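You operate a simulated robot arm through the tools that you are given. There is no shell and no other tool. Be economical: measure what you need, move in short steps, check, and stop when the job is done.

You run a simulated two-armed robot. Do the job below in one go: nothing can be reset, and whatever is moved stays where it is left.

JOB
Light the push lamp, take the blue napkin to the red mat and open the sugar.
Fine: hold the napkin tray steady, then pass the napkin to your other hand; sugar bowl lid on the table.

It is judged by the outcome, as a careful person would: the job done as asked, and still so three seconds after it is handed in. It fails if anything else is knocked over, pushed out of place, dropped, spilled or broken. Lids that push on must go on centred and level and be pressed home; caps that screw on are set level and turned clockwise until they are tight. Flat cloth is picked up by pressing the open fingertips on it (5 to 10 N) and closing them slowly along it; thin cloth reads only 2 to 8 mm in the jaws.

ROBOT AND FRAMES
Two 7-joint arms with two-finger parallel grippers on one trunk, on a base that drives. Base frame: it is fixed to the floor where the robot stands at the start and does not move with it; the origin is under the middle of the robot, x ahead of it, y to its left, z up; the surface under the hand at the start is at about z = 860. Readings come in mm, rad, newtons and seconds.
The left shoulder is at the start at [50, 187, 1085], the right one opposite. With the tool pointing down near the work surface each hand reaches from about 100 to 660 mm from the robot's upright axis, wherever it stands, measured 20 degrees to its own side. Places, roughly: brown bowl of green sauce [-500, 2000, 750]; brown bowl of red sauce [-500, 2000, 750]; juice jug [0, 2000, 750]; lens of the push lamp [700, 0, 1300]; sugar bowl [-500, 1750, 750]; table top [-500, 1900, 800]; top of the red place mat [-900, 2000, 800]; wooden turntable [-400, 2000, 800]. Payload 3.43 kg a hand.
The tool frame of a hand sits at the grasp point between the pads (the TCP): z along the fingers, y along the line on which they close. The tips reach 30 mm beyond it. The gripper opens to 94 mm. The fingers are 28 mm wide and 10 mm thick; the gripper's body (50 by 96 mm) begins 55 mm behind the TCP.
Orientation is told as [roll, pitch, yaw] about the base's x, y, z axes, in that order, counted from this pose: with the fingers straight down and closing along the base's y, the tool's x points along the base's -x, its y along +y and its z along -z.

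CONTROLS
- The arms move only by the tool play_rows. It takes "left_motion", "right_motion" or both (then of equal length, played together; a hand with none holds still); each is a list that holds one entry, the list of rows, each a list of 7 numbers: the shift along the base's x, y, z in mm, then the turn, a rotation vector about the base's x, y, z in rad, then the finger opening in mm, from 0 to 94. In form: [[[dx, dy, dz, ax, ay, az, hand], ...]]. A call has 1 to 12 rows; each row is the pose to reach, as a shift and turn from the pose commanded when the call began. Each row takes 0.2 s and may step no farther than 50 mm and 0.15 rad from the row before; otherwise, or with a gripper value out of range, the whole call is refused. Where a pose cannot be reached the arm comes as near as it can. A force on the tool above 40 N (or 10 N above the force at the start of the call, whichever is more), or a blocked arm, ends the call early, and 0.2 s more pass. The fingers move at their own pace (about 153 mm/s each) and stop on an object; they squeeze with about 35 N. The grip force told is the motor's: it shows also when the fingers shut on nothing. Time passes only in rows, and 0.2 s behind the last, so rows that repeat a pose let the fingers close. The reply holds the time, the measured pose of the TCP, the force on the tool along the base axes, the opening and the grip force, in the units named above and with some noise, with the torque about the TCP (base axes, N m) and any sound that the robot's microphone picked up.
- Cameras (640 x 400 px; columns grow to the right, rows downward): "scene" is now at [149.7, -0.6, 1266.1]; the picture's right is [0.01, -1.00, 0.00], its down [-0.39, -0.01, -0.92] and it looks along [0.92, 0.01, -0.39] (base axes); focal length 214 px, centre (320, 200). "left" rides on the left gripper at [76, -14, -103] in its tool frame; the picture's right is [0.18, 0.98, 0.00], its down [-0.75, 0.14, -0.64] and it looks along [-0.63, 0.12, 0.77] (tool axes); focal length 243 px, centre (320, 200). "right" rides on the right gripper at [76, 14, -102] in its tool frame; the picture's right is [-0.18, 0.98, 0.00], its down [-0.75, -0.14, -0.64] and it looks along [-0.63, -0.12, 0.77] (tool axes); focal length 243 px, centre (320, 200).
- camera(camera): a new picture of that camera. The clock stands still meanwhile.
- lift_body(by): slides the trunk up (or, below 0, down) by that many mm; the arms and the scene camera ride with it, the base frame stays. It gives what a move gives, with no picture.
- base_move(legs): drives the robot by 1 to 6 legs, each [ahead, left, turn to the left] in mm, mm and rad, along the robot's own axes; the way and the turn of a leg run together, so that a leg with both is an arc; at most 1500 mm and 3.142 rad a leg. The arms and the cameras ride along, it lands a little off, and it stops where it bumps. It gives what a move gives.
- turn_head(pan, tilt): turns the head with the scene camera to pan (to the left, within 1.396 rad either way) and tilt (down, from -0.506 to 1.204), counted from straight ahead of the robot. It gives what a move gives.
- pixel_to_xyz(camera, pixels): for up to 12 pixels [column, row] of the newest picture of that camera ("zoom" is the newest enlarged one), the place [x, y, z] in the base frame of the surface seen there, good to about 3 mm. The clock stands still meanwhile.
- enlarge(camera, box): a new picture of the part [left, top, right, bottom] of that camera's present view, enlarged. The clock stands still meanwhile.
- sign_off(): hands the job in; it is judged then, once.

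Keep the steps short. Do not move on a guess: measure, check each grasp and each placing, and mend mistakes. In all there are 80 turns and 58 pictures (those below and enlarged ones count). Leave the grippers open and the arms clear of the work at the hand-in unless told otherwise, and finish with a single line.

The tools are called after "Emit:" by a JSON object that holds its "op" and its "data". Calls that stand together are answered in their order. play_rows: Moves the arms, as the interface text tells. Its arguments: {"type":"object","properties":{"left_motion":{"type":"array"},"right_motion":{"type":"array"}},"required":[]} The other tools are called the same way: lift_body (by) slides the trunk up or down; base_move (legs) drives the base; turn_head (pan, tilt) turns the head that bears the scene camera; camera (camera) takes a picture; pixel_to_xyz (camera, pixels) gives the place of the surface under pixels of a picture; enlarge (camera, box) takes an enlarged picture of a part of a camera's view; sign_off () hands the job in.

At the start:

```text
time_s: 0.0
left_tcp_pos: [511.4, 154.4, 1000.2]
left_ee_rot: [-0.001, 0.0, -0.001]
left_contact_force: [-1.1, -0.4, 0.9]
left_torque: [-0.01, 0.0, -0.04]
left_opening: 94.0
left_grip_force: 0.1
right_tcp_pos: [468.4, -259.0, 999.4]
right_ee_rot: [-0.003, 0.001, 0.0]
right_contact_force: [0.4, 1.3, 0.0]
right_torque: [-0.01, 0.01, 0.0]
right_opening: 94.1
right_grip_force: 0.0
trunk travel left (down, up): [-300.0, 132.0]
robot x, y, heading: [2.0, 1.3, -0.005]
head pan, tilt: [0.014, 0.398]
```

scene: 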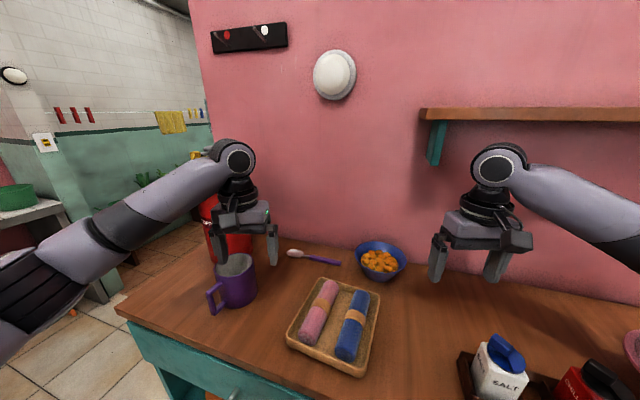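
right: 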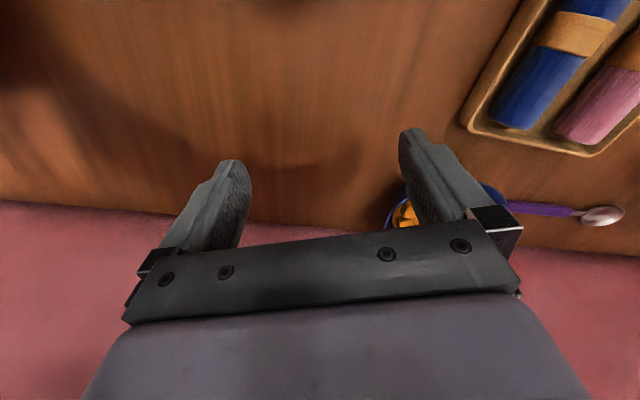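
left: 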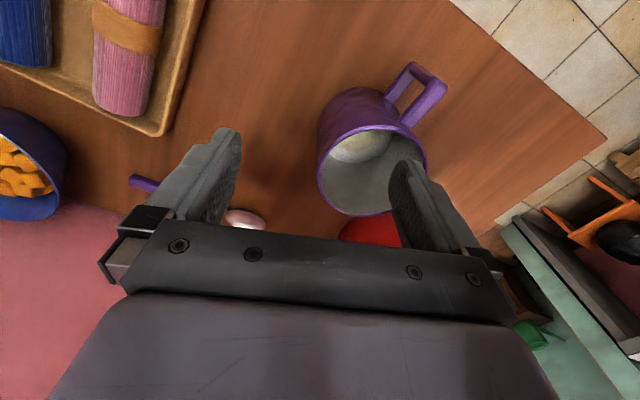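

I see the lamp on the wall near (333,75) and the tray with a pink and a blue napkin near (335,325). I'll measure them first.

Emit:
{"op": "pixel_to_xyz", "data": {"camera": "scene", "pixels": [[331, 75], [318, 75], [346, 80], [331, 60], [361, 292], [355, 318], [347, 352], [355, 320], [327, 340], [290, 338], [364, 372], [316, 278]]}}

Emit:
{"op": "enlarge", "data": {"camera": "scene", "box": [260, 240, 420, 400]}}

Emit:
{"op": "enlarge", "data": {"camera": "scene", "box": [200, 10, 380, 120]}}

```text
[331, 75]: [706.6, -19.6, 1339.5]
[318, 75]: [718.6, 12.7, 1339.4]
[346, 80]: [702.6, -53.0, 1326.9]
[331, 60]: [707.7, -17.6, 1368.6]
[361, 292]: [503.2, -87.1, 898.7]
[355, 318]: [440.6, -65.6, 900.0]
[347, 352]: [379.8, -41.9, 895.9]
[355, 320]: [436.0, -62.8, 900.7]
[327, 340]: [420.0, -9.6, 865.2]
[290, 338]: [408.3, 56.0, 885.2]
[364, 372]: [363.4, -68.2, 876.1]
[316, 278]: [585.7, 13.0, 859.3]
```

```text
2.50 times, centred on (340, 320) of scene
```

zoom: 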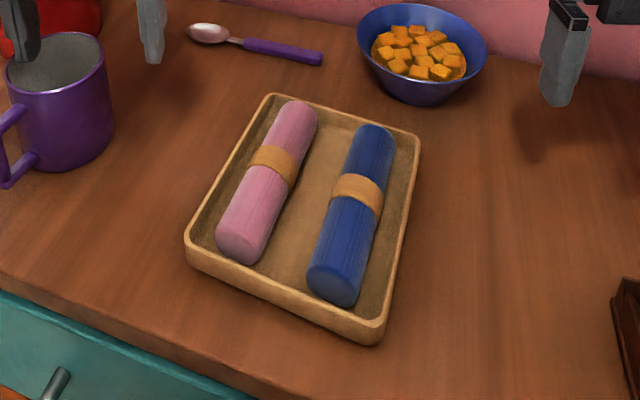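

```text
3.56 times, centred on (290, 65) of scene
```

zoom: 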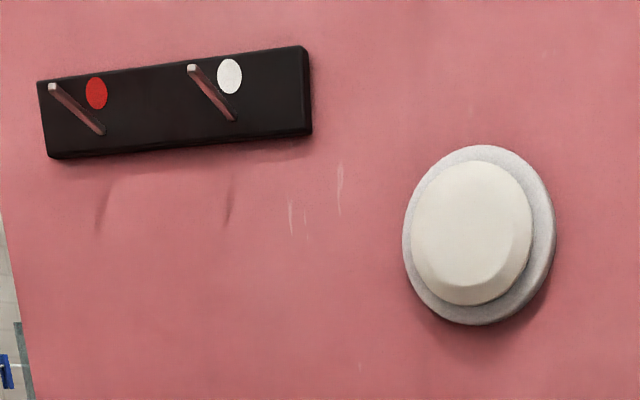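

The napkins are rolls with bands, and the lamp is a domed cap on the wall. I'll measure the wall and lamp orientation and the outline of the lamp and tray.

Emit:
{"op": "pixel_to_xyz", "data": {"camera": "scene", "pixels": [[290, 90], [400, 75], [330, 125], [390, 30], [300, 150], [314, 75], [355, 75], [340, 96], [331, 53], [424, 112], [440, 160], [262, 50]]}}

Emit:
{"op": "pixel_to_xyz", "data": {"camera": "zoom", "pixels": [[440, 230], [470, 230], [500, 230], [525, 230], [470, 180], [470, 270], [470, 300], [470, 155], [540, 230], [420, 230]]}}

```text
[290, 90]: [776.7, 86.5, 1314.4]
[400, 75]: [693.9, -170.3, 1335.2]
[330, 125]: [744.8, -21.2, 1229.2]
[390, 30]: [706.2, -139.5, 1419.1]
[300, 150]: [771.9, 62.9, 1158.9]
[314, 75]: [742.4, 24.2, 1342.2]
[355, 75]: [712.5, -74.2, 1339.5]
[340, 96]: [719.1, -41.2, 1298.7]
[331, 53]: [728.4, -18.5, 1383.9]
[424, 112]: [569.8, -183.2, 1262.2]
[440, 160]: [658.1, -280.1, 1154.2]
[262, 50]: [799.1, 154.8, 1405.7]
```

```text
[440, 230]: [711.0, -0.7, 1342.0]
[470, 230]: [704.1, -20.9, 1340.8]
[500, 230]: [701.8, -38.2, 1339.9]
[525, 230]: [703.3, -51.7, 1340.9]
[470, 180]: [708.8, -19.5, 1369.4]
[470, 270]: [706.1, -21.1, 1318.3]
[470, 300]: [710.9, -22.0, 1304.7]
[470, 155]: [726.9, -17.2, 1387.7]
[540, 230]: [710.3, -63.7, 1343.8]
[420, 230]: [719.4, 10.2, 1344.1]
```

The wall's normal is about (-0.95, 0.31), and the lamp's apex is near (707, -12, 1342). I'll raise the closed left hand and turn its fingers forward, well clear of the wall.

Emit:
{"op": "play_rows", "data": {"left_motion": [[[0, 0, 31, 0, -0.1428, 0, 0], [-4, 0, 62, 0, -0.2856, 0, 0], [-8, 0, 93, 0, -0.4284, 0, 0], [-12, 0, 124, 0, -0.5712, 0, 0], [-16, 0, 155, 0, -0.714, 0, 0], [-20, 0, 186, 0, -0.8568, 0, 0], [-24, 0, 217, 0, -0.9996, 0, 0], [-28, 0, 248, 0, -1.1424, 0, 0], [-32, 0, 279, 0, -1.2852, 0, 0], [-36, 0, 310, 0, -1.428, 0, 0], [-40, 0, 341, 0, -1.5708, 0, 0], [-40, 0, 341, 0, -1.5708, 0, 0]]]}}

```text
time_s: 2.6
left_tcp_pos: [470.1, 153.4, 1344.1]
left_ee_rot: [-2.89, -1.57, 2.887]
left_contact_force: [0.1, 0.4, 0.1]
left_torque: [-0.01, -0.01, 0.0]
left_opening: 0.1
left_grip_force: 32.8
right_tcp_pos: [469.5, -258.9, 999.4]
right_ee_rot: [0.0, -0.001, 0.0]
right_contact_force: [0.2, 0.2, 0.3]
right_torque: [0.0, -0.01, 0.01]
right_opening: 94.1
right_grip_force: 0.1
trunk travel left (down, up): [-300.0, 132.0]
robot x, y, heading: [0.1, 0.9, 0.001]
head pan, tilt: [0.014, 0.398]
```

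The hand is level at z 1344. Next I'll turn it to face the wall and bring the tips about 50 mm in front of the lamp.

Emit:
{"op": "play_rows", "data": {"left_motion": [[[20, -24, 0, 0, 0, -0.052, 0], [45, -48, 0, 0, 0, -0.104, 0], [70, -72, 0, 0, 0, -0.156, 0], [95, -96, -1, 0, 0, -0.208, 0], [125, -120, -1, 0, 0, -0.26, 0], [160, -142, -2, 0, 0, -0.312, 0], [160, -142, -2, 0, 0, -0.312, 0]]]}}

Emit:
{"op": "camera", "data": {"camera": "scene"}}

```text
time_s: 4.2
left_tcp_pos: [629.1, 10.8, 1338.4]
left_ee_rot: [-1.668, -1.571, 1.354]
left_contact_force: [-0.6, 0.8, -0.7]
left_torque: [-0.01, -0.03, -0.02]
left_opening: 0.0
left_grip_force: 33.1
right_tcp_pos: [468.8, -258.7, 999.6]
right_ee_rot: [-0.002, 0.0, 0.0]
right_contact_force: [0.7, -0.2, 0.3]
right_torque: [0.03, 0.02, 0.03]
right_opening: 93.8
right_grip_force: 0.1
trunk travel left (down, up): [-300.0, 132.0]
robot x, y, heading: [-2.1, -1.4, 0.005]
head pan, tilt: [0.014, 0.398]
```

```text
52 pictures are left
```

scene: 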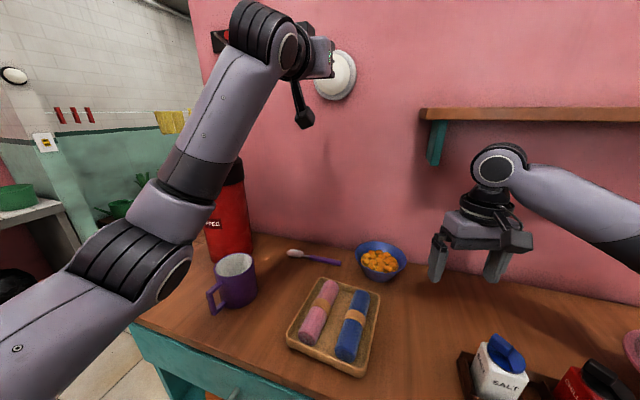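

The fingers face the lamp squarely. Now I'll advance along the normal in small steps until it clicks.

Emit:
{"op": "play_rows", "data": {"left_motion": [[[19, -6.1, 2, 0, 0, 0, 0], [36.2, -11.6, 2, 0, 0, 0, 0], [41.9, -13.5, 2, 0, 0, 0, 0], [44.7, -14.4, 2, 0, 0, 0, 0], [47.6, -15.3, 2, 0, 0, 0, 0], [50.4, -16.2, 2, 0, 0, 0, 0], [53.3, -17.1, 2, 0, 0, 0, 0], [55, -17.7, 2, 0, 0, 0, 0]]]}}

```text
time_s: 6.0
left_tcp_pos: [685.6, -5.8, 1342.2]
left_ee_rot: [-2.842, -1.569, 2.531]
left_contact_force: [-4.7, 0.2, -0.8]
left_torque: [-0.01, 0.01, 0.0]
left_opening: 0.0
left_grip_force: 33.2
right_tcp_pos: [468.1, -259.2, 999.8]
right_ee_rot: [0.001, 0.0, 0.0]
right_contact_force: [1.0, -0.3, 0.1]
right_torque: [0.02, 0.0, -0.02]
right_opening: 93.9
right_grip_force: 0.0
trunk travel left (down, up): [-300.0, 132.0]
robot x, y, heading: [-0.0, 2.3, 0.0]
head pan, tilt: [0.014, 0.398]
heard: click
```

It clicked, with about 5 N of contact. I'll back away straight along the normal and look.

Emit:
{"op": "play_rows", "data": {"left_motion": [[[-19, 6.1, 0, 0, 0, 0, 0], [-57, 18, 0, 0, 0, 0, 0], [-100, 40, 0, 0, 0, 0, 0], [-140, 70, 0, 0, 0, 0.05, 0], [-170, 105, 0, 0, 0, 0.15, 0], [-200, 145, 0, 0, 0, 0.25, 0], [-214, 159, 0, 0, 0, 0.312, 0], [-214, 159, 0, 0, 0, 0.312, 0]]]}}

Emit:
{"op": "camera", "data": {"camera": "scene"}}

```text
time_s: 7.8
left_tcp_pos: [472.1, 153.6, 1344.5]
left_ee_rot: [-0.869, -1.57, 0.87]
left_contact_force: [0.4, -0.3, 0.5]
left_torque: [-0.01, 0.01, 0.04]
left_opening: 0.1
left_grip_force: 32.3
right_tcp_pos: [469.1, -259.6, 999.3]
right_ee_rot: [0.002, -0.001, 0.0]
right_contact_force: [0.4, -0.1, 0.3]
right_torque: [0.0, 0.03, 0.01]
right_opening: 94.2
right_grip_force: 0.0
trunk travel left (down, up): [-300.0, 132.0]
robot x, y, heading: [-2.3, 2.7, 0.001]
head pan, tilt: [0.014, 0.398]
```

```text
51 pictures are left
```

scene: 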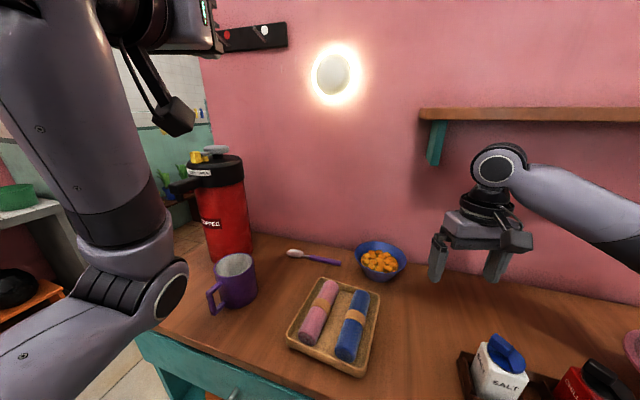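

The lamp is lit. I'll turn the left hand back down at a safe height, left of the tray, with the fingers opening on the way.

Emit:
{"op": "play_rows", "data": {"left_motion": [[[-5, 4, -25, 0, 0.1428, 0, 20], [-10, 8, -50, 0, 0.2856, 0, 40], [-15, 12, -75, 0, 0.4284, 0, 60], [-20, 16, -100, 0, 0.5712, 0, 60], [-25, 20, -125, 0, 0.714, 0, 60], [-30, 24, -150, 0, 0.8568, 0, 60], [-35, 28, -175, 0, 0.9996, 0, 60], [-40, 32, -200, 0, 1.1424, 0, 60], [-45, 36, -225, 0, 1.2852, 0, 60], [-50, 40, -250, 0, 1.428, 0, 60], [-55, 44, -270, 0, 1.5708, 0, 60], [-55, 44, -270, 0, 1.5708, 0, 60]]]}}

Emit:
{"op": "turn_head", "data": {"pan": 0.0, "tilt": 0.95}}

Emit:
{"op": "enlarge", "data": {"camera": "scene", "box": [240, 120, 420, 240]}}

```text
time_s: 10.4
left_tcp_pos: [579.5, 209.0, 1105.7]
left_ee_rot: [0.002, 0.002, -0.003]
left_contact_force: [1.1, 0.8, -0.6]
left_torque: [-0.02, -0.03, -0.02]
left_opening: 59.9
left_grip_force: 0.1
left hand out of reach, approached as far as the arm can: row 2, 3, 4, 5, 6, 7, 8, 9, 10, 11, 12
right_tcp_pos: [469.6, -259.7, 1000.4]
right_ee_rot: [0.001, 0.001, -0.001]
right_contact_force: [0.3, 0.0, 0.4]
right_torque: [0.02, -0.01, 0.02]
right_opening: 93.8
right_grip_force: 0.0
trunk travel left (down, up): [-300.0, 132.0]
robot x, y, heading: [0.1, 2.7, 0.003]
head pan, tilt: [0.014, 0.398]
```

```text
time_s: 11.4
left_tcp_pos: [578.8, 210.1, 1105.9]
left_ee_rot: [0.001, 0.001, 0.001]
left_contact_force: [0.6, 0.3, -0.8]
left_torque: [0.02, 0.0, -0.01]
left_opening: 60.1
left_grip_force: 0.1
right_tcp_pos: [468.1, -260.0, 1000.0]
right_ee_rot: [0.001, 0.0, 0.002]
right_contact_force: [0.0, 0.3, -0.6]
right_torque: [-0.02, -0.02, 0.03]
right_opening: 93.9
right_grip_force: 0.1
trunk travel left (down, up): [-300.0, 132.0]
robot x, y, heading: [-0.7, 0.8, 0.001]
head pan, tilt: [0.0, 0.949]
```

```text
3.33 times, centred on (330, 180) of scene
```

zoom: 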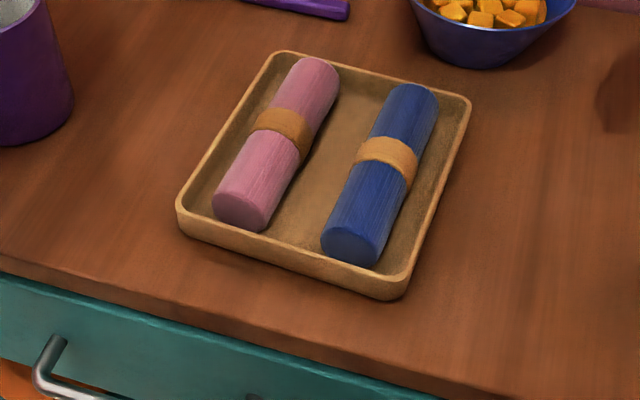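

Now I'll measure the tray rim corners, the floor gaps and the napkins.

Emit:
{"op": "pixel_to_xyz", "data": {"camera": "zoom", "pixels": [[178, 208], [398, 283], [467, 100], [282, 53], [290, 228], [350, 110], [355, 245], [412, 92], [387, 160], [418, 180], [360, 160], [288, 245]]}}

Emit:
{"op": "camera", "data": {"camera": "left"}}

Emit:
{"op": "pixel_to_xyz", "data": {"camera": "zoom", "pixels": [[215, 200], [245, 215], [262, 225], [330, 75], [245, 120], [309, 140], [275, 125], [320, 268], [310, 250], [365, 75], [365, 85], [430, 200]]}}

```text
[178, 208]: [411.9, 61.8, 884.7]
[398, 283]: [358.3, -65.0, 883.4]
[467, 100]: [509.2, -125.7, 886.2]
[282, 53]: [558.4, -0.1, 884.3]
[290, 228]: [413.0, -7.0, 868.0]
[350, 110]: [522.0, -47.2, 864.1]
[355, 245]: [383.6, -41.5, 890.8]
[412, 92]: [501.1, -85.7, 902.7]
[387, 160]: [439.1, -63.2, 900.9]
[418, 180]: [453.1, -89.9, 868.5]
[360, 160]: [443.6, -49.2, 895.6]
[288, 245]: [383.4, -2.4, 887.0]
```

```text
49 pictures are left
```

left: 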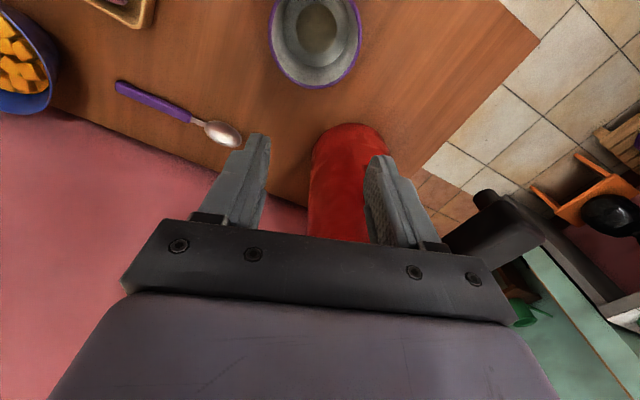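

```text
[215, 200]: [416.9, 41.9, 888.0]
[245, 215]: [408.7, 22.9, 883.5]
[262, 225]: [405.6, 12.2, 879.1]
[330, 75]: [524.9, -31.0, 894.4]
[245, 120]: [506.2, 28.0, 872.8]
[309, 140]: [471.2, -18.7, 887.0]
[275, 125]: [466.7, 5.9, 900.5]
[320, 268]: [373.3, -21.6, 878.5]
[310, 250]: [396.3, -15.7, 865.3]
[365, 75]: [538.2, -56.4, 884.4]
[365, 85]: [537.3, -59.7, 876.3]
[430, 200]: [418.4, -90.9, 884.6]
```

The left hand stopped beside the red flask, so I'll lift it straight up and bring it back over open counter. I'll also take a closer picture of the tray gaps.

Emit:
{"op": "play_rows", "data": {"left_motion": [[[0, 0, 40, 0, 0, 0, 60], [-20, -5, 60, 0, 0, 0, 60], [-60, -15, 60, 0, 0, 0, 60], [-100, -25, 60, 0, 0, 0, 60], [-140, -35, 50, 0, 0, 0, 60], [-180, -45, 30, 0, 0, 0, 60], [-210, -55, 0, 0, 0, 0, 60], [-210, -55, -40, 0, 0, 0, 60], [-210, -55, -40, 0, 0, 0, 60]]]}}

Emit:
{"op": "enlarge", "data": {"camera": "scene", "box": [284, 128, 392, 212]}}

```text
time_s: 12.3
left_tcp_pos: [516.0, 260.8, 1084.6]
left_ee_rot: [0.048, 0.18, 0.16]
left_contact_force: [-0.4, -0.5, -0.1]
left_torque: [0.09, -0.03, -0.01]
left_opening: 59.8
left_grip_force: 0.0
left hand out of reach, approached as far as the arm can: row 4
right_tcp_pos: [468.0, -260.6, 999.7]
right_ee_rot: [0.002, 0.0, 0.001]
right_contact_force: [-0.7, -0.7, 0.4]
right_torque: [0.09, 0.0, 0.03]
right_opening: 93.9
right_grip_force: 0.1
trunk travel left (down, up): [-300.0, 132.0]
robot x, y, heading: [0.2, -1.1, -0.002]
head pan, tilt: [0.0, 0.949]
stopped in row 4 (left hand): the arm was blocked; the commanded pose is now the measured one
```

```text
4.76 times, centred on (338, 170) of scene
```

zoom: 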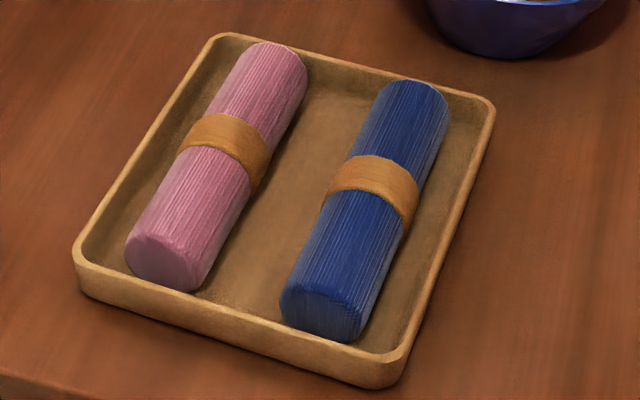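

The left arm was blocked in an odd configuration. I'll look at it before moving on.

Emit:
{"op": "turn_head", "data": {"pan": 0.3, "tilt": 0.6}}

Emit:
{"op": "camera", "data": {"camera": "scene"}}

Emit:
{"op": "camera", "data": {"camera": "left"}}

```text
time_s: 13.1
left_tcp_pos: [515.9, 262.3, 1084.6]
left_ee_rot: [0.045, 0.183, 0.159]
left_contact_force: [0.1, 0.3, -0.6]
left_torque: [0.04, -0.02, 0.03]
left_opening: 59.9
left_grip_force: 0.1
right_tcp_pos: [469.0, -259.1, 1000.7]
right_ee_rot: [0.0, -0.001, 0.002]
right_contact_force: [0.3, -0.5, 0.6]
right_torque: [0.0, 0.02, 0.03]
right_opening: 93.8
right_grip_force: 0.1
trunk travel left (down, up): [-300.0, 132.0]
robot x, y, heading: [-1.2, 2.2, 0.0]
head pan, tilt: [0.3, 0.6]
```

```text
47 pictures are left
```

scene: 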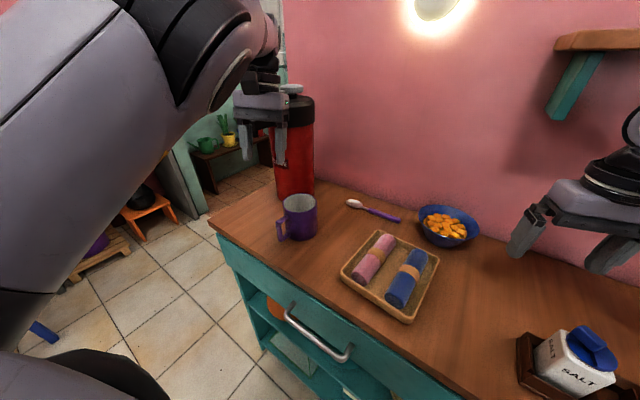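

```text
46 pictures are left
```

left: 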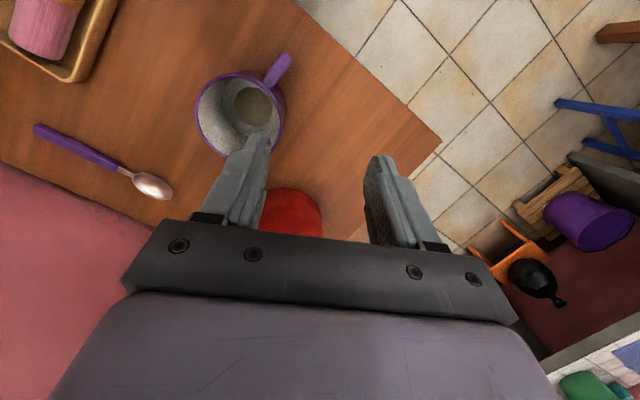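

The left fingers hang just beside the red flask, which is untouched. I'll raise the hand straight up, well clear, and level it again.

Emit:
{"op": "play_rows", "data": {"left_motion": [[[0, 0, 40, 0, 0, 0, 60], [0, 0, 80, 0, 0, 0, 60], [0, -10, 120, -0.01, -0.05, -0.04, 60], [0, -30, 150, -0.02, -0.1, -0.08, 60], [0, -60, 170, -0.03, -0.14, -0.12, 60], [0, -90, 170, -0.046, -0.18, -0.16, 60], [0, -90, 170, -0.046, -0.18, -0.16, 60]]]}}

Emit:
{"op": "pixel_to_xyz", "data": {"camera": "scene", "pixels": [[292, 110], [295, 150], [295, 190], [300, 205]]}}

```text
time_s: 14.7
left_tcp_pos: [501.3, 178.0, 1241.2]
left_ee_rot: [-0.012, 0.005, -0.01]
left_contact_force: [-0.3, 0.6, 0.2]
left_torque: [0.03, -0.01, -0.03]
left_opening: 59.8
left_grip_force: 0.1
left hand out of reach, approached as far as the arm can: row 3, 4, 5, 6, 7
right_tcp_pos: [469.4, -259.6, 999.1]
right_ee_rot: [0.001, 0.0, 0.001]
right_contact_force: [0.2, -0.1, -0.6]
right_torque: [0.03, 0.0, -0.02]
right_opening: 93.7
right_grip_force: 0.1
trunk travel left (down, up): [-300.0, 132.0]
robot x, y, heading: [0.1, 0.0, 0.003]
head pan, tilt: [0.3, 0.6]
```

```text
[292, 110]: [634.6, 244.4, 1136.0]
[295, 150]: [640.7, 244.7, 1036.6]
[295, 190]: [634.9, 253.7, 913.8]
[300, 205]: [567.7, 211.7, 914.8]
```

The flask stands at (640, 245) with its top near 1150, and we're clear of it. I'll try a straight descent near the start pose, away from the flask and mug.

Emit:
{"op": "play_rows", "data": {"left_motion": [[[0, -15, -20, 0, 0, 0, 60], [0, -30, -40, 0, 0, 0, 60], [-5, -45, -60, 0, 0, 0, 60], [-10, -60, -80, 0, 0, 0, 60], [-15, -70, -100, 0, 0, 0, 60], [-20, -80, -120, 0, 0, 0, 60], [-20, -80, -140, 0, 0, 0, 60], [-20, -80, -160, 0, 0, 0, 60], [-20, -80, -160, 0, 0, 0, 60]]]}}

Emit:
{"op": "camera", "data": {"camera": "scene"}}

```text
time_s: 16.9
left_tcp_pos: [566.9, 134.5, 1121.4]
left_ee_rot: [-0.058, 0.004, 0.05]
left_contact_force: [-0.2, -0.9, 0.4]
left_torque: [0.0, 0.01, 0.0]
left_opening: 60.0
left_grip_force: 0.0
left hand out of reach, approached as far as the arm can: row 3, 4, 5, 6, 7, 8, 9
right_tcp_pos: [469.7, -257.6, 1000.5]
right_ee_rot: [0.0, 0.001, 0.002]
right_contact_force: [-0.3, -0.1, -0.4]
right_torque: [-0.01, -0.03, 0.03]
right_opening: 94.1
right_grip_force: 0.0
trunk travel left (down, up): [-300.0, 132.0]
robot x, y, heading: [0.3, 3.4, 0.002]
head pan, tilt: [0.3, 0.6]
stopped in row 9 (left hand): the arm was blocked; the commanded pose is now the measured one
```

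```text
45 pictures are left
```

scene: 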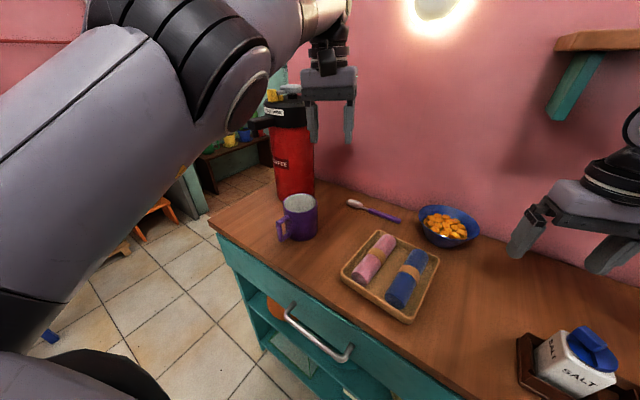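

The elbow folded up on that path. I'll go back to the fingers-forward pose and then come down by a more stretched-out path that keeps the elbow low.

Emit:
{"op": "play_rows", "data": {"left_motion": [[[0, -8, 20, 0, -0.1428, 0, 60], [0, -16, 40, 0, -0.2856, 0, 60], [0, -24, 60, 0, -0.4284, 0, 60], [0, -32, 80, 0, -0.5712, 0, 60], [0, -40, 100, 0, -0.714, 0, 60], [0, -48, 120, 0, -0.8568, 0, 60], [0, -56, 140, 0, -0.9996, 0, 60], [0, -64, 160, 0, -1.1424, 0, 60], [0, -72, 180, 0, -1.2852, 0, 60], [0, -74, 200, 0, -1.428, 0, 60], [0, -74, 200, 0, -1.5, 0, 60]]]}}

Emit:
{"op": "camera", "data": {"camera": "scene"}}

```text
time_s: 17.7
left_tcp_pos: [606.3, 157.7, 1103.7]
left_ee_rot: [-0.106, -0.178, 0.118]
left_contact_force: [-0.8, -0.1, -0.2]
left_torque: [-0.03, 0.01, 0.02]
left_opening: 60.1
left_grip_force: 0.1
left hand out of reach, approached as far as the arm can: row 2, 3
right_tcp_pos: [469.5, -257.6, 999.6]
right_ee_rot: [0.001, 0.001, 0.003]
right_contact_force: [0.7, 0.2, 0.5]
right_torque: [-0.02, 0.0, 0.04]
right_opening: 93.8
right_grip_force: 0.0
trunk travel left (down, up): [-300.0, 132.0]
robot x, y, heading: [0.6, -1.7, -0.0]
head pan, tilt: [0.3, 0.6]
stopped in row 3 (left hand): the arm was blocked; the commanded pose is now the measured one
```

```text
44 pictures are left
```

scene: 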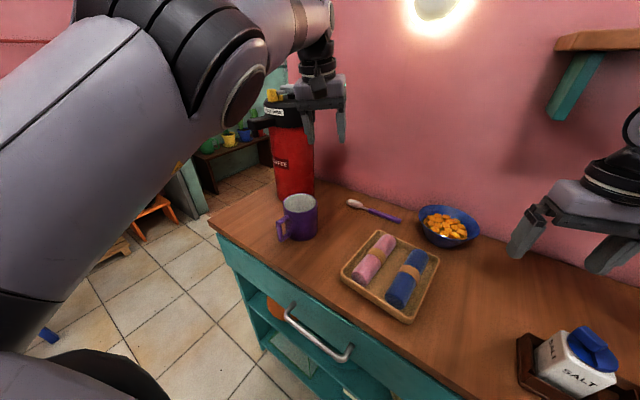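

The fingers are too close to the flask for experiments. I'll raise both hands a little and then drive straight back, so I can untangle the left arm in free space.

Emit:
{"op": "play_rows", "data": {"left_motion": [[[0, -10, 20, 0, 0, 0, 60], [0, -20, 50, 0, 0, 0, 60], [0, -20, 80, 0, 0, 0, 60]]], "right_motion": [[[0, 0, 30, 0, 0, 0, 94], [0, 0, 60, 0, 0, 0, 94], [0, 0, 80, 0, 0, 0, 94]]]}}

Emit:
{"op": "base_move", "data": {"legs": [[-450, 0, 0]]}}

Emit:
{"op": "camera", "data": {"camera": "scene"}}

```text
time_s: 18.5
left_tcp_pos: [592.0, 136.5, 1176.9]
left_ee_rot: [-0.1, -0.175, 0.112]
left_contact_force: [-0.4, 0.5, 0.1]
left_torque: [-0.04, -0.05, -0.03]
left_opening: 60.0
left_grip_force: 0.0
left hand out of reach, approached as far as the arm can: row 3
right_tcp_pos: [468.2, -259.0, 1080.0]
right_ee_rot: [0.001, 0.0, 0.002]
right_contact_force: [-0.6, -0.3, -0.7]
right_torque: [0.0, 0.0, 0.0]
right_opening: 94.0
right_grip_force: 0.2
trunk travel left (down, up): [-300.0, 132.0]
robot x, y, heading: [0.8, 0.4, -0.0]
head pan, tilt: [0.3, 0.6]
```

```text
time_s: 21.2
left_tcp_pos: [134.3, 143.2, 1177.6]
left_ee_rot: [-0.101, -0.175, 0.129]
left_contact_force: [-0.7, 0.0, -0.8]
left_torque: [-0.03, 0.01, -0.01]
left_opening: 59.8
left_grip_force: 0.1
right_tcp_pos: [19.8, -256.3, 1080.8]
right_ee_rot: [0.002, 0.001, 0.019]
right_contact_force: [-0.2, 0.3, -0.4]
right_torque: [-0.02, 0.01, -0.01]
right_opening: 93.9
right_grip_force: 0.2
trunk travel left (down, up): [-300.0, 132.0]
robot x, y, heading: [-454.5, -3.3, 0.016]
head pan, tilt: [0.3, 0.6]
```

```text
43 pictures are left
```

scene: 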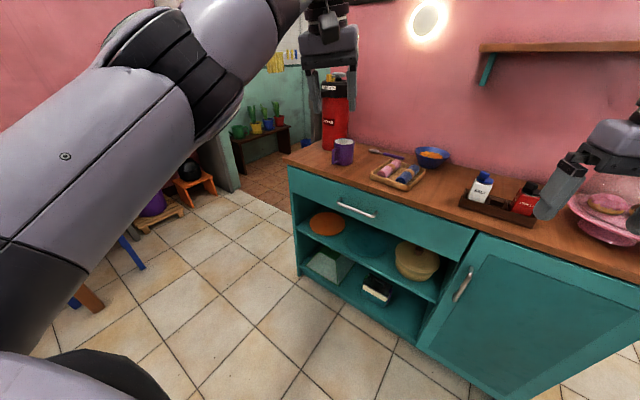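

Now there's free space around the arm. I'll retrace toward the fingers-forward pose and see whether the elbow drops.

Emit:
{"op": "play_rows", "data": {"left_motion": [[[-10, 5, 30, 0.02, 0.0, -0.03, 60], [-20, 10, 60, 0.04, -0.1, -0.06, 60], [-30, 15, 80, 0.06, -0.2, -0.09, 60], [-40, 15, 95, 0.1, -0.32, -0.12, 60], [-50, 15, 110, 0.1, -0.45, -0.12, 60], [-60, 15, 120, 0.1, -0.58, -0.12, 60], [-70, 15, 130, 0.1, -0.71, -0.12, 60], [-80, 15, 140, 0.1, -0.84, -0.12, 60], [-90, 15, 150, 0.1, -0.97, -0.12, 60], [-100, 15, 155, 0.1, -1.1, -0.12, 60], [-110, 15, 160, 0.1, -1.23, -0.12, 60], [-120, 15, 165, 0.1, -1.36, -0.12, 60]]]}}

Emit:
{"op": "camera", "data": {"camera": "scene"}}

```text
time_s: 22.1
left_tcp_pos: [136.2, 231.6, 1130.5]
left_ee_rot: [0.009, -0.197, 0.134]
left_contact_force: [0.5, 0.1, 0.4]
left_torque: [0.0, -0.01, 0.0]
left_opening: 60.2
left_grip_force: 0.0
left hand out of reach, approached as far as the arm can: row 1
right_tcp_pos: [18.6, -255.3, 1079.8]
right_ee_rot: [-0.001, -0.002, 0.019]
right_contact_force: [-0.6, 0.3, -0.3]
right_torque: [0.02, -0.03, 0.01]
right_opening: 94.0
right_grip_force: 0.0
trunk travel left (down, up): [-300.0, 132.0]
robot x, y, heading: [-456.9, -1.2, 0.016]
head pan, tilt: [0.3, 0.6]
stopped in row 4 (left hand): the arm was blocked; the commanded pose is now the measured one
```

```text
42 pictures are left
```

scene: 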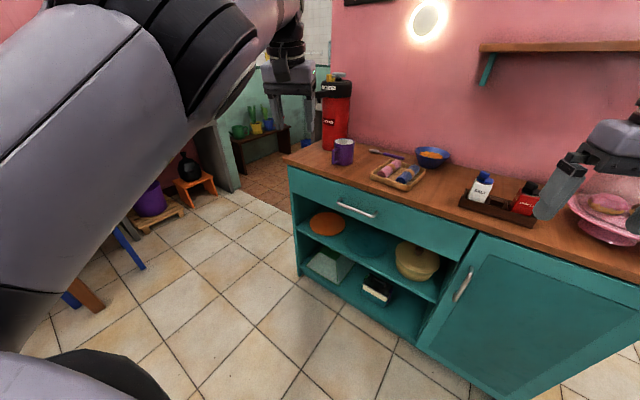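

The elbow seems jammed near the head. I'll swing the hand out to the left, away from it, in small steps.

Emit:
{"op": "play_rows", "data": {"left_motion": [[[5, 30, 0, 0, 0, 0, 60], [10, 60, 0, 0, 0.03, 0, 60], [15, 90, -5, 0, 0.06, 0, 60], [15, 120, -10, 0, 0.1, 0, 60], [15, 150, -20, 0, 0.14, 0, 60], [10, 180, -30, 0, 0.18, 0, 60], [0, 210, -40, 0, 0.2, 0, 60], [-20, 240, -50, 0, 0.2, 0, 60], [-20, 240, -50, 0, 0.2, 0, 60]]]}}

Emit:
{"op": "camera", "data": {"camera": "scene"}}

```text
time_s: 24.1
left_tcp_pos: [106.6, 463.1, 1076.9]
left_ee_rot: [0.033, 0.003, 0.131]
left_contact_force: [0.3, 0.3, 0.6]
left_torque: [0.01, -0.04, 0.01]
left_opening: 59.9
left_grip_force: 0.1
left hand out of reach, approached as far as the arm can: row 4, 5, 6, 7, 8, 9
right_tcp_pos: [19.8, -255.4, 1078.6]
right_ee_rot: [0.0, -0.001, 0.019]
right_contact_force: [0.5, -0.4, 0.4]
right_torque: [-0.01, 0.0, 0.03]
right_opening: 94.0
right_grip_force: 0.1
trunk travel left (down, up): [-300.0, 132.0]
robot x, y, heading: [-457.9, -4.4, 0.018]
head pan, tilt: [0.3, 0.6]
```

```text
41 pictures are left
```

scene: 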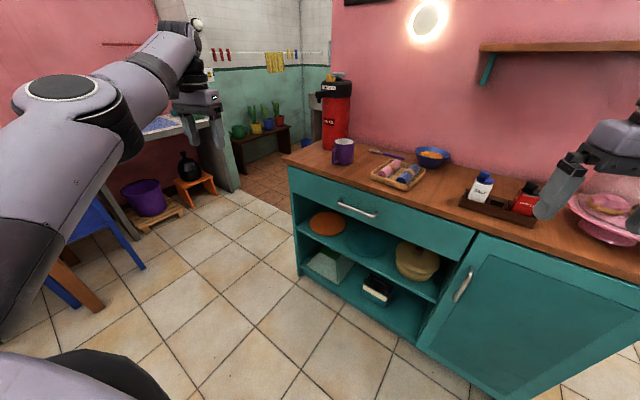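

The arm is free of the head now. I'll lower the hand so the elbow comes down, then bring it inward.

Emit:
{"op": "play_rows", "data": {"left_motion": [[[0, 0, -40, 0, 0, 0, 60], [0, 0, -80, 0, 0, 0, 60], [0, -10, -120, 0, 0, -0.05, 60], [0, -20, -150, 0, 0, -0.1, 60], [-10, -50, -150, 0, 0, -0.13, 60], [-20, -90, -150, 0, 0, -0.13, 60], [-30, -130, -150, 0, 0, -0.13, 60], [-40, -170, -140, 0, 0, -0.13, 60], [-50, -210, -120, 0, 0, -0.13, 60], [-50, -250, -100, 0, 0, -0.13, 60], [-50, -280, -80, 0, 0, -0.13, 60], [-50, -300, -70, 0, 0, -0.13, 60]]]}}

Emit:
{"op": "camera", "data": {"camera": "scene"}}

```text
time_s: 26.8
left_tcp_pos: [151.1, 141.1, 1024.5]
left_ee_rot: [0.033, 0.005, 0.0]
left_contact_force: [0.0, 0.5, 0.6]
left_torque: [0.01, 0.02, 0.0]
left_opening: 60.0
left_grip_force: 0.1
left hand out of reach, approached as far as the arm can: row 1, 2, 3, 4, 5, 6, 7, 8, 9, 10, 11, 12
right_tcp_pos: [18.5, -254.2, 1080.2]
right_ee_rot: [0.0, 0.001, 0.022]
right_contact_force: [-0.3, 0.9, 0.2]
right_torque: [0.0, -0.02, 0.0]
right_opening: 94.2
right_grip_force: 0.0
trunk travel left (down, up): [-300.0, 132.0]
robot x, y, heading: [-456.0, -2.7, 0.019]
head pan, tilt: [0.3, 0.6]
```

```text
40 pictures are left
```

scene: 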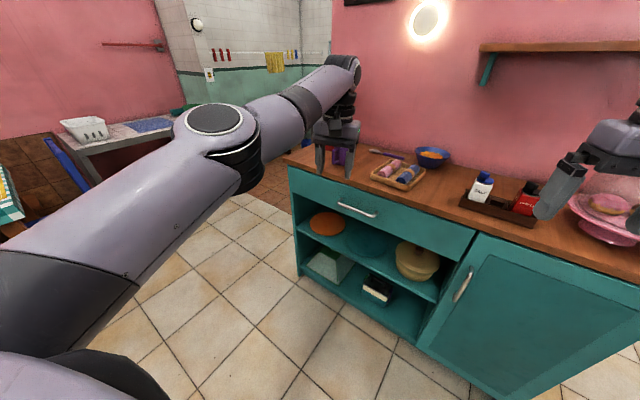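

The arm is stretched and still limited, so I suspect a wrist joint is at its stop. I'll test by yawing the hand one way while moving it inward.

Emit:
{"op": "play_rows", "data": {"left_motion": [[[0, 0, 0, 0, 0, 0.14, 60], [0, 10, 0, 0, 0, 0.28, 60], [0, 20, 0, 0, 0, 0.42, 60], [-20, 30, 0, 0, 0, 0.56, 60], [-50, 40, 0, 0, 0, 0.7, 60], [-80, 50, 0, 0, 0, 0.84, 60], [-110, 60, 0, 0, 0, 0.84, 60], [-140, 60, 0, 0, 0, 0.84, 60]]]}}

```text
time_s: 28.6
left_tcp_pos: [146.1, 184.8, 1051.4]
left_ee_rot: [0.032, 0.004, 0.841]
left_contact_force: [-1.1, -0.2, -0.5]
left_torque: [-0.02, -0.01, 0.01]
left_opening: 59.8
left_grip_force: 0.2
left hand out of reach, approached as far as the arm can: row 4, 5, 6, 7, 8
right_tcp_pos: [20.1, -254.6, 1079.2]
right_ee_rot: [0.002, 0.0, 0.022]
right_contact_force: [0.2, 0.7, -1.2]
right_torque: [0.04, 0.0, 0.02]
right_opening: 94.2
right_grip_force: 0.1
trunk travel left (down, up): [-300.0, 132.0]
robot x, y, heading: [-454.2, -7.1, 0.016]
head pan, tilt: [0.3, 0.6]
```

The hand turned but won't come inward, so the elbow is locked near straight. I'll undo the yaw, then swing the fingers forward about the wrist, which needs no shortening of the arm.

Emit:
{"op": "play_rows", "data": {"left_motion": [[[35, 0, 0, 0, 0, -0.14, 60], [70, -10, 0, 0, 0, -0.28, 60], [105, -20, 0, 0, 0, -0.42, 60], [140, -30, 0, 0, 0, -0.56, 60], [180, -30, 0, 0, 0, -0.7, 60], [220, -30, 10, 0, 0, -0.84, 60], [240, -30, 20, 0, 0, -0.84, 60]]]}}

Emit:
{"op": "play_rows", "data": {"left_motion": [[[20, 0, 2, 0, -0.14, 0, 60], [50, 0, 8, 0, -0.28, 0, 60], [80, 0, 18, 0, -0.42, 0, 60], [105, 0, 30, 0, -0.56, 0, 60], [125, 0, 47, 0, -0.7, 0, 60], [145, 0, 66, 0, -0.84, 0, 60], [160, 0, 88, 0, -0.98, 0, 60], [170, 0, 112, 0, -1.12, 0, 60], [175, 0, 138, 0, -1.26, 0, 60], [175, 0, 166, 0, -1.4, 0, 60], [165, 0, 190, 0, -1.54, 0, 60], [155, 0, 200, 0, -1.57, 0, 60]]]}}

Emit:
{"op": "camera", "data": {"camera": "scene"}}

```text
time_s: 30.1
left_tcp_pos: [154.6, 178.3, 1035.4]
left_ee_rot: [0.034, 0.002, 0.0]
left_contact_force: [0.4, 0.0, -0.5]
left_torque: [0.0, -0.03, -0.01]
left_opening: 59.9
left_grip_force: 0.1
left hand out of reach, approached as far as the arm can: row 1, 2, 3, 4, 5, 6, 7
right_tcp_pos: [19.3, -254.5, 1080.2]
right_ee_rot: [0.002, -0.001, 0.021]
right_contact_force: [-0.4, 0.4, 0.5]
right_torque: [-0.01, -0.02, 0.02]
right_opening: 94.0
right_grip_force: 0.0
trunk travel left (down, up): [-300.0, 132.0]
robot x, y, heading: [-452.2, -6.5, 0.018]
head pan, tilt: [0.3, 0.6]
```

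```text
time_s: 32.8
left_tcp_pos: [337.0, 170.9, 1249.4]
left_ee_rot: [-0.143, -1.567, 0.174]
left_contact_force: [-0.5, -0.3, -0.6]
left_torque: [0.01, -0.05, 0.01]
left_opening: 59.9
left_grip_force: 0.1
left hand out of reach, approached as far as the arm can: row 3, 4, 5, 6, 7, 8, 11, 12
right_tcp_pos: [17.6, -254.6, 1080.2]
right_ee_rot: [-0.002, 0.001, 0.021]
right_contact_force: [0.2, -1.0, -1.2]
right_torque: [-0.03, -0.02, -0.06]
right_opening: 94.1
right_grip_force: 0.1
trunk travel left (down, up): [-300.0, 132.0]
robot x, y, heading: [-456.7, -0.4, 0.009]
head pan, tilt: [0.3, 0.6]
```

```text
39 pictures are left
```

scene: 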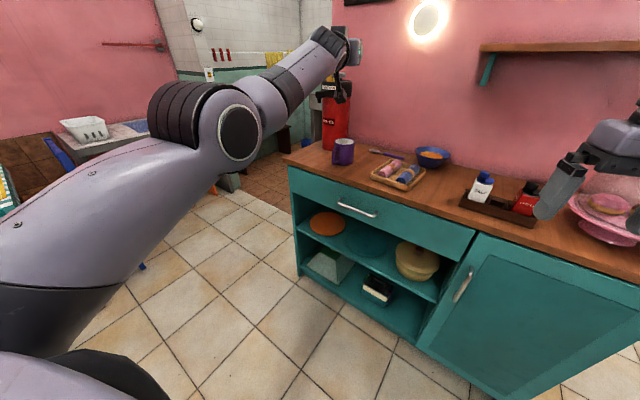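

The fingers point forward now and the elbow has re-oriented. I'll draw the hand back toward the body and check that the elbow folds down.

Emit:
{"op": "play_rows", "data": {"left_motion": [[[-30, 0, 5, 0, 0, 0, 60], [-60, 0, 10, 0, 0, 0, 60], [-90, 0, 15, 0, 0, 0, 60], [-120, 0, 20, 0, 0, 0, 60], [-150, 0, 25, 0, 0, 0, 60], [-180, 0, 30, 0, 0, 0, 60], [-210, 0, 30, 0, 0, 0, 60], [-240, 0, 30, 0, 0, 0, 60], [-240, 0, 30, 0, 0, 0, 60]]]}}

Emit:
{"op": "camera", "data": {"camera": "scene"}}

```text
time_s: 34.8
left_tcp_pos: [276.5, 127.4, 1369.5]
left_ee_rot: [-0.021, -1.567, 0.052]
left_contact_force: [-0.9, -0.6, -0.4]
left_torque: [-0.02, -0.02, -0.02]
left_opening: 60.1
left_grip_force: 0.1
left hand out of reach, approached as far as the arm can: row 1, 2, 3, 4, 5, 6, 7, 8, 9
right_tcp_pos: [19.4, -254.8, 1079.8]
right_ee_rot: [-0.001, 0.002, 0.022]
right_contact_force: [0.2, -0.2, -0.4]
right_torque: [-0.01, -0.03, 0.0]
right_opening: 93.9
right_grip_force: 0.0
trunk travel left (down, up): [-300.0, 132.0]
robot x, y, heading: [-453.3, -1.5, 0.012]
head pan, tilt: [0.3, 0.6]
```

```text
38 pictures are left
```

scene: 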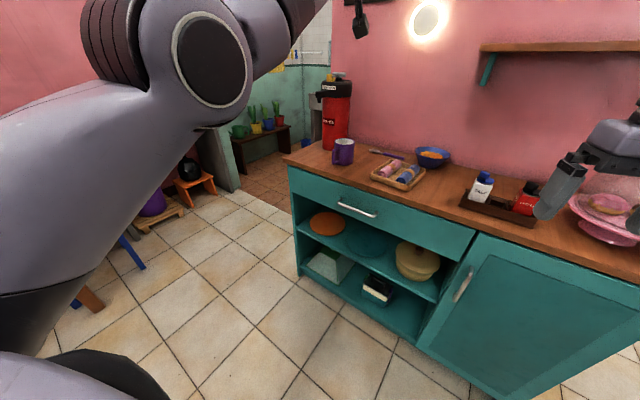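

The left arm is locked straight at the elbow, a singular pose. Swinging it down to hang should let it fold properly, but I need open floor for that, so I'll turn left in place and look.

Emit:
{"op": "base_move", "data": {"legs": [[0, 0, 1.571]]}}

Emit:
{"op": "turn_head", "data": {"pan": 0.1, "tilt": 0.45}}

Emit:
{"op": "camera", "data": {"camera": "scene"}}

```text
time_s: 39.0
left_tcp_pos: [-584.3, 727.8, 1368.9]
left_ee_rot: [-0.013, -1.564, 1.613]
left_contact_force: [-0.5, 0.8, -0.1]
left_torque: [0.02, 0.0, 0.0]
left_opening: 59.9
left_grip_force: 0.1
right_tcp_pos: [-203.6, 469.8, 1079.6]
right_ee_rot: [0.0, 0.0, 1.588]
right_contact_force: [0.8, 0.0, -0.2]
right_torque: [-0.01, -0.01, 0.01]
right_opening: 94.0
right_grip_force: 0.0
trunk travel left (down, up): [-300.0, 132.0]
robot x, y, heading: [-454.8, -3.6, 1.587]
head pan, tilt: [0.3, 0.6]
```

```text
time_s: 39.7
left_tcp_pos: [-582.6, 727.0, 1369.1]
left_ee_rot: [0.007, -1.566, 1.594]
left_contact_force: [0.0, -0.7, -0.3]
left_torque: [-0.01, 0.03, -0.01]
left_opening: 59.9
left_grip_force: 0.0
right_tcp_pos: [-202.4, 468.4, 1079.3]
right_ee_rot: [-0.001, 0.0, 1.588]
right_contact_force: [-0.1, -0.5, -0.2]
right_torque: [0.0, 0.0, 0.01]
right_opening: 94.0
right_grip_force: 0.1
trunk travel left (down, up): [-300.0, 132.0]
robot x, y, heading: [-452.5, -3.1, 1.584]
head pan, tilt: [0.099, 0.45]
```

```text
37 pictures are left
```

scene: 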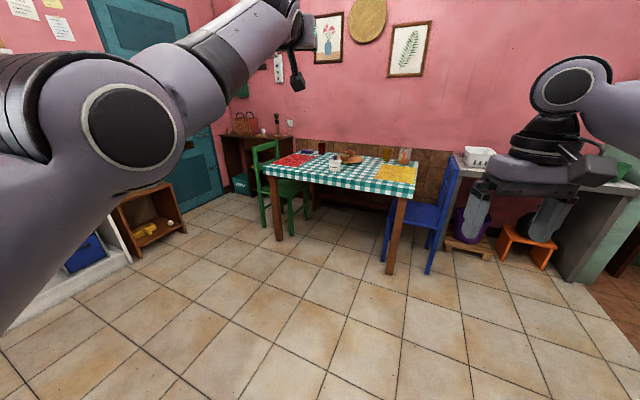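

There's open floor ahead. I'll swing the straight left arm down in an arc, fingers still forward.

Emit:
{"op": "play_rows", "data": {"left_motion": [[[0, 23, -43, 0, 0, 0, 60], [0, 42, -88, 0, 0, 0, 60], [0, 57, -134, 0, 0, 0, 60], [0, 68, -181, 0, 0, 0, 60], [0, 74, -230, 0, 0, 0, 60], [0, 77, -278, 0, 0, 0, 60], [0, 75, -327, 0, 0, 0, 60], [0, 69, -375, 0, 0, 0, 60], [0, 59, -423, 0, 0, 0, 60], [0, 45, -469, 0, 0, 0, 60], [0, 27, -514, 0, 0, 0, 60], [0, 5, -558, 0, 0, 0, 60]]]}}

Emit:
{"op": "camera", "data": {"camera": "scene"}}

```text
time_s: 42.3
left_tcp_pos: [-582.6, 732.4, 812.4]
left_ee_rot: [-0.019, -1.566, 1.622]
left_contact_force: [-0.6, 0.2, 0.0]
left_torque: [-0.02, 0.0, 0.03]
left_opening: 59.8
left_grip_force: 0.0
right_tcp_pos: [-202.3, 469.6, 1080.1]
right_ee_rot: [0.0, 0.001, 1.588]
right_contact_force: [0.4, -0.7, 0.4]
right_torque: [0.02, -0.01, -0.01]
right_opening: 94.2
right_grip_force: 0.1
trunk travel left (down, up): [-300.0, 132.0]
robot x, y, heading: [-456.0, -4.5, 1.586]
head pan, tilt: [0.099, 0.45]
```

```text
36 pictures are left
```

scene: 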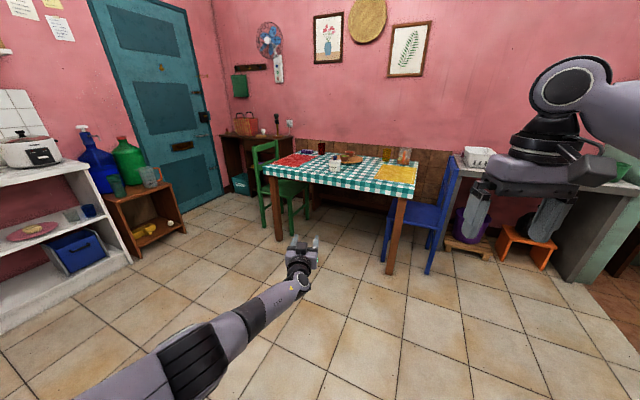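

It reached every pose that time. Now I'll shorten the arm by drawing the hand back at this height.

Emit:
{"op": "play_rows", "data": {"left_motion": [[[0, -30, 0, 0, 0, 0, 60], [0, -60, 0, 0, 0, 0, 60], [0, -90, 10, 0, 0, 0, 60], [0, -120, 20, 0, 0, 0, 60], [0, -150, 40, 0, 0, 0, 60], [0, -180, 60, 0, 0, 0, 60], [0, -200, 90, 0, 0, 0, 60], [0, -200, 120, 0, 0, 0, 60], [0, -200, 120, 0, 0, 0, 60]]]}}

Emit:
{"op": "camera", "data": {"camera": "scene"}}

```text
time_s: 44.3
left_tcp_pos: [-588.0, 535.1, 932.0]
left_ee_rot: [-0.004, -1.566, 1.606]
left_contact_force: [0.6, 0.2, -0.1]
left_torque: [-0.01, 0.0, 0.04]
left_opening: 59.8
left_grip_force: 0.0
right_tcp_pos: [-203.0, 469.2, 1079.8]
right_ee_rot: [-0.002, -0.001, 1.587]
right_contact_force: [0.0, 0.0, 0.0]
right_torque: [0.03, -0.03, -0.02]
right_opening: 94.0
right_grip_force: 0.1
trunk travel left (down, up): [-300.0, 132.0]
robot x, y, heading: [-454.6, -7.7, 1.588]
head pan, tilt: [0.099, 0.45]
```

```text
35 pictures are left
```

scene: 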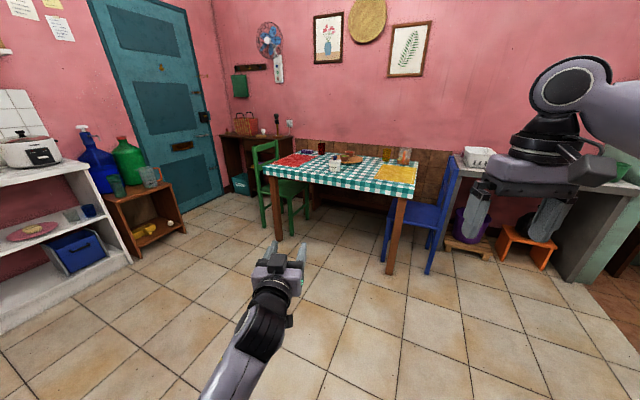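

The elbow folds low now. I'll turn the fingers down gradually while moving the wrist up and forward, watching for any reach warning.

Emit:
{"op": "play_rows", "data": {"left_motion": [[[0, 15, 10, -0.14, 0, 0, 60], [0, 25, 20, -0.28, 0, 0, 60], [0, 30, 30, -0.42, 0, 0, 60], [0, 30, 40, -0.56, 0, 0, 60], [0, 30, 50, -0.7, 0, 0, 60], [0, 25, 55, -0.84, 0, 0, 60], [0, 20, 60, -0.98, 0, 0, 60], [0, 10, 60, -1.12, 0, 0, 60], [0, 0, 60, -1.26, 0, 0, 60], [0, -10, 60, -1.4, 0, 0, 60], [0, -20, 60, -1.54, 0, 0, 60], [0, -30, 60, -1.57, 0, 0, 60]]]}}

Emit:
{"op": "camera", "data": {"camera": "scene"}}

```text
time_s: 46.9
left_tcp_pos: [-570.7, 587.2, 995.7]
left_ee_rot: [0.036, 0.007, 1.587]
left_contact_force: [0.5, -0.2, 0.0]
left_torque: [-0.02, 0.01, -0.03]
left_opening: 59.7
left_grip_force: 0.0
left hand out of reach, approached as far as the arm can: row 8, 9, 10, 11, 12
right_tcp_pos: [-202.7, 469.1, 1079.1]
right_ee_rot: [0.001, 0.0, 1.589]
right_contact_force: [1.2, -0.1, 0.0]
right_torque: [0.05, -0.01, 0.04]
right_opening: 94.1
right_grip_force: 0.0
trunk travel left (down, up): [-300.0, 132.0]
robot x, y, heading: [-454.4, -3.3, 1.588]
head pan, tilt: [0.099, 0.45]
```

```text
34 pictures are left
```

scene: 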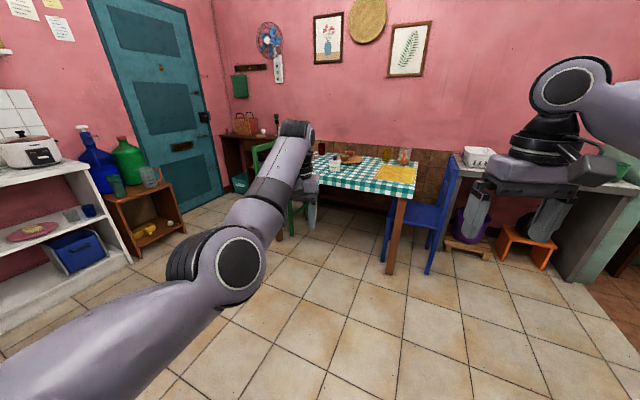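

The wrist hinge reached its limit in this plane. At the start the forearm came in from the left side, so I'll go back to fingers-forward, turn the fingers to the right with the wrist out left, and only then tip them down.

Emit:
{"op": "play_rows", "data": {"left_motion": [[[0, 10, 0, 0.14, 0, 0, 60], [0, 20, 0, 0.28, 0, 0, 60], [0, 30, 0, 0.42, 0, 0, 60], [0, 40, 0, 0.56, 0, 0, 60], [0, 50, -5, 0.7, 0, 0, 60], [0, 55, -10, 0.84, 0, 0, 60], [0, 60, -20, 0.98, 0, 0, 60], [0, 60, -30, 1.12, 0, 0, 60], [0, 60, -40, 1.26, 0, 0, 60], [0, 50, -50, 1.4, 0, 0, 60], [0, 40, -60, 1.54, 0, 0, 60], [0, 30, -60, 1.57, 0, 0, 60]]]}}

Emit:
{"op": "play_rows", "data": {"left_motion": [[[10, -5, 0, 0, 0, -0.14, 60], [20, -10, 0, 0, 0, -0.28, 60], [30, -15, 0, 0, 0, -0.42, 60], [40, -20, 0, 0, 0, -0.56, 60], [50, -25, 0, 0, 0, -0.7, 60], [60, -30, 0, 0, 0, -0.84, 60], [70, -35, 0, 0, 0, -0.98, 60], [80, -40, 0, 0, 0, -1.12, 60], [90, -45, 0, 0, 0, -1.26, 60], [100, -50, 0, 0, 0, -1.4, 60], [100, -60, 0, 0, 0, -1.54, 60], [100, -60, 0, 0, 0, -1.57, 60]]]}}

Emit:
{"op": "camera", "data": {"camera": "scene"}}

```text
time_s: 49.5
left_tcp_pos: [-628.5, 636.1, 949.2]
left_ee_rot: [1.844, -1.433, -0.173]
left_contact_force: [0.5, 0.9, -1.0]
left_torque: [0.01, -0.02, -0.02]
left_opening: 59.9
left_grip_force: 0.1
right_tcp_pos: [-202.9, 469.0, 1079.6]
right_ee_rot: [0.0, 0.001, 1.587]
right_contact_force: [0.2, -0.1, -0.4]
right_torque: [0.04, 0.0, 0.01]
right_opening: 93.9
right_grip_force: 0.0
trunk travel left (down, up): [-300.0, 132.0]
robot x, y, heading: [-453.9, -8.8, 1.591]
head pan, tilt: [0.099, 0.45]
stopped in row 12 (left hand): the arm was blocked; the commanded pose is now the measured one
```

```text
time_s: 52.1
left_tcp_pos: [-526.9, 575.2, 950.7]
left_ee_rot: [1.846, -1.434, -1.748]
left_contact_force: [-0.3, -0.3, -0.1]
left_torque: [-0.02, 0.03, 0.01]
left_opening: 60.1
left_grip_force: 0.0
right_tcp_pos: [-202.5, 469.8, 1080.4]
right_ee_rot: [-0.001, 0.001, 1.588]
right_contact_force: [0.6, 0.3, 0.8]
right_torque: [0.05, 0.03, 0.05]
right_opening: 94.2
right_grip_force: 0.1
trunk travel left (down, up): [-300.0, 132.0]
robot x, y, heading: [-450.9, -1.3, 1.587]
head pan, tilt: [0.099, 0.45]
```

```text
33 pictures are left
```

scene: 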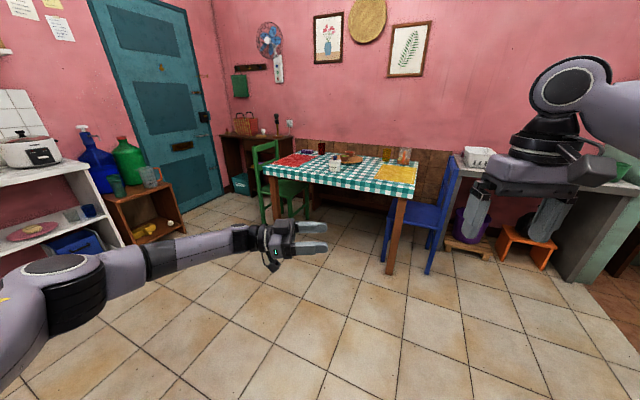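

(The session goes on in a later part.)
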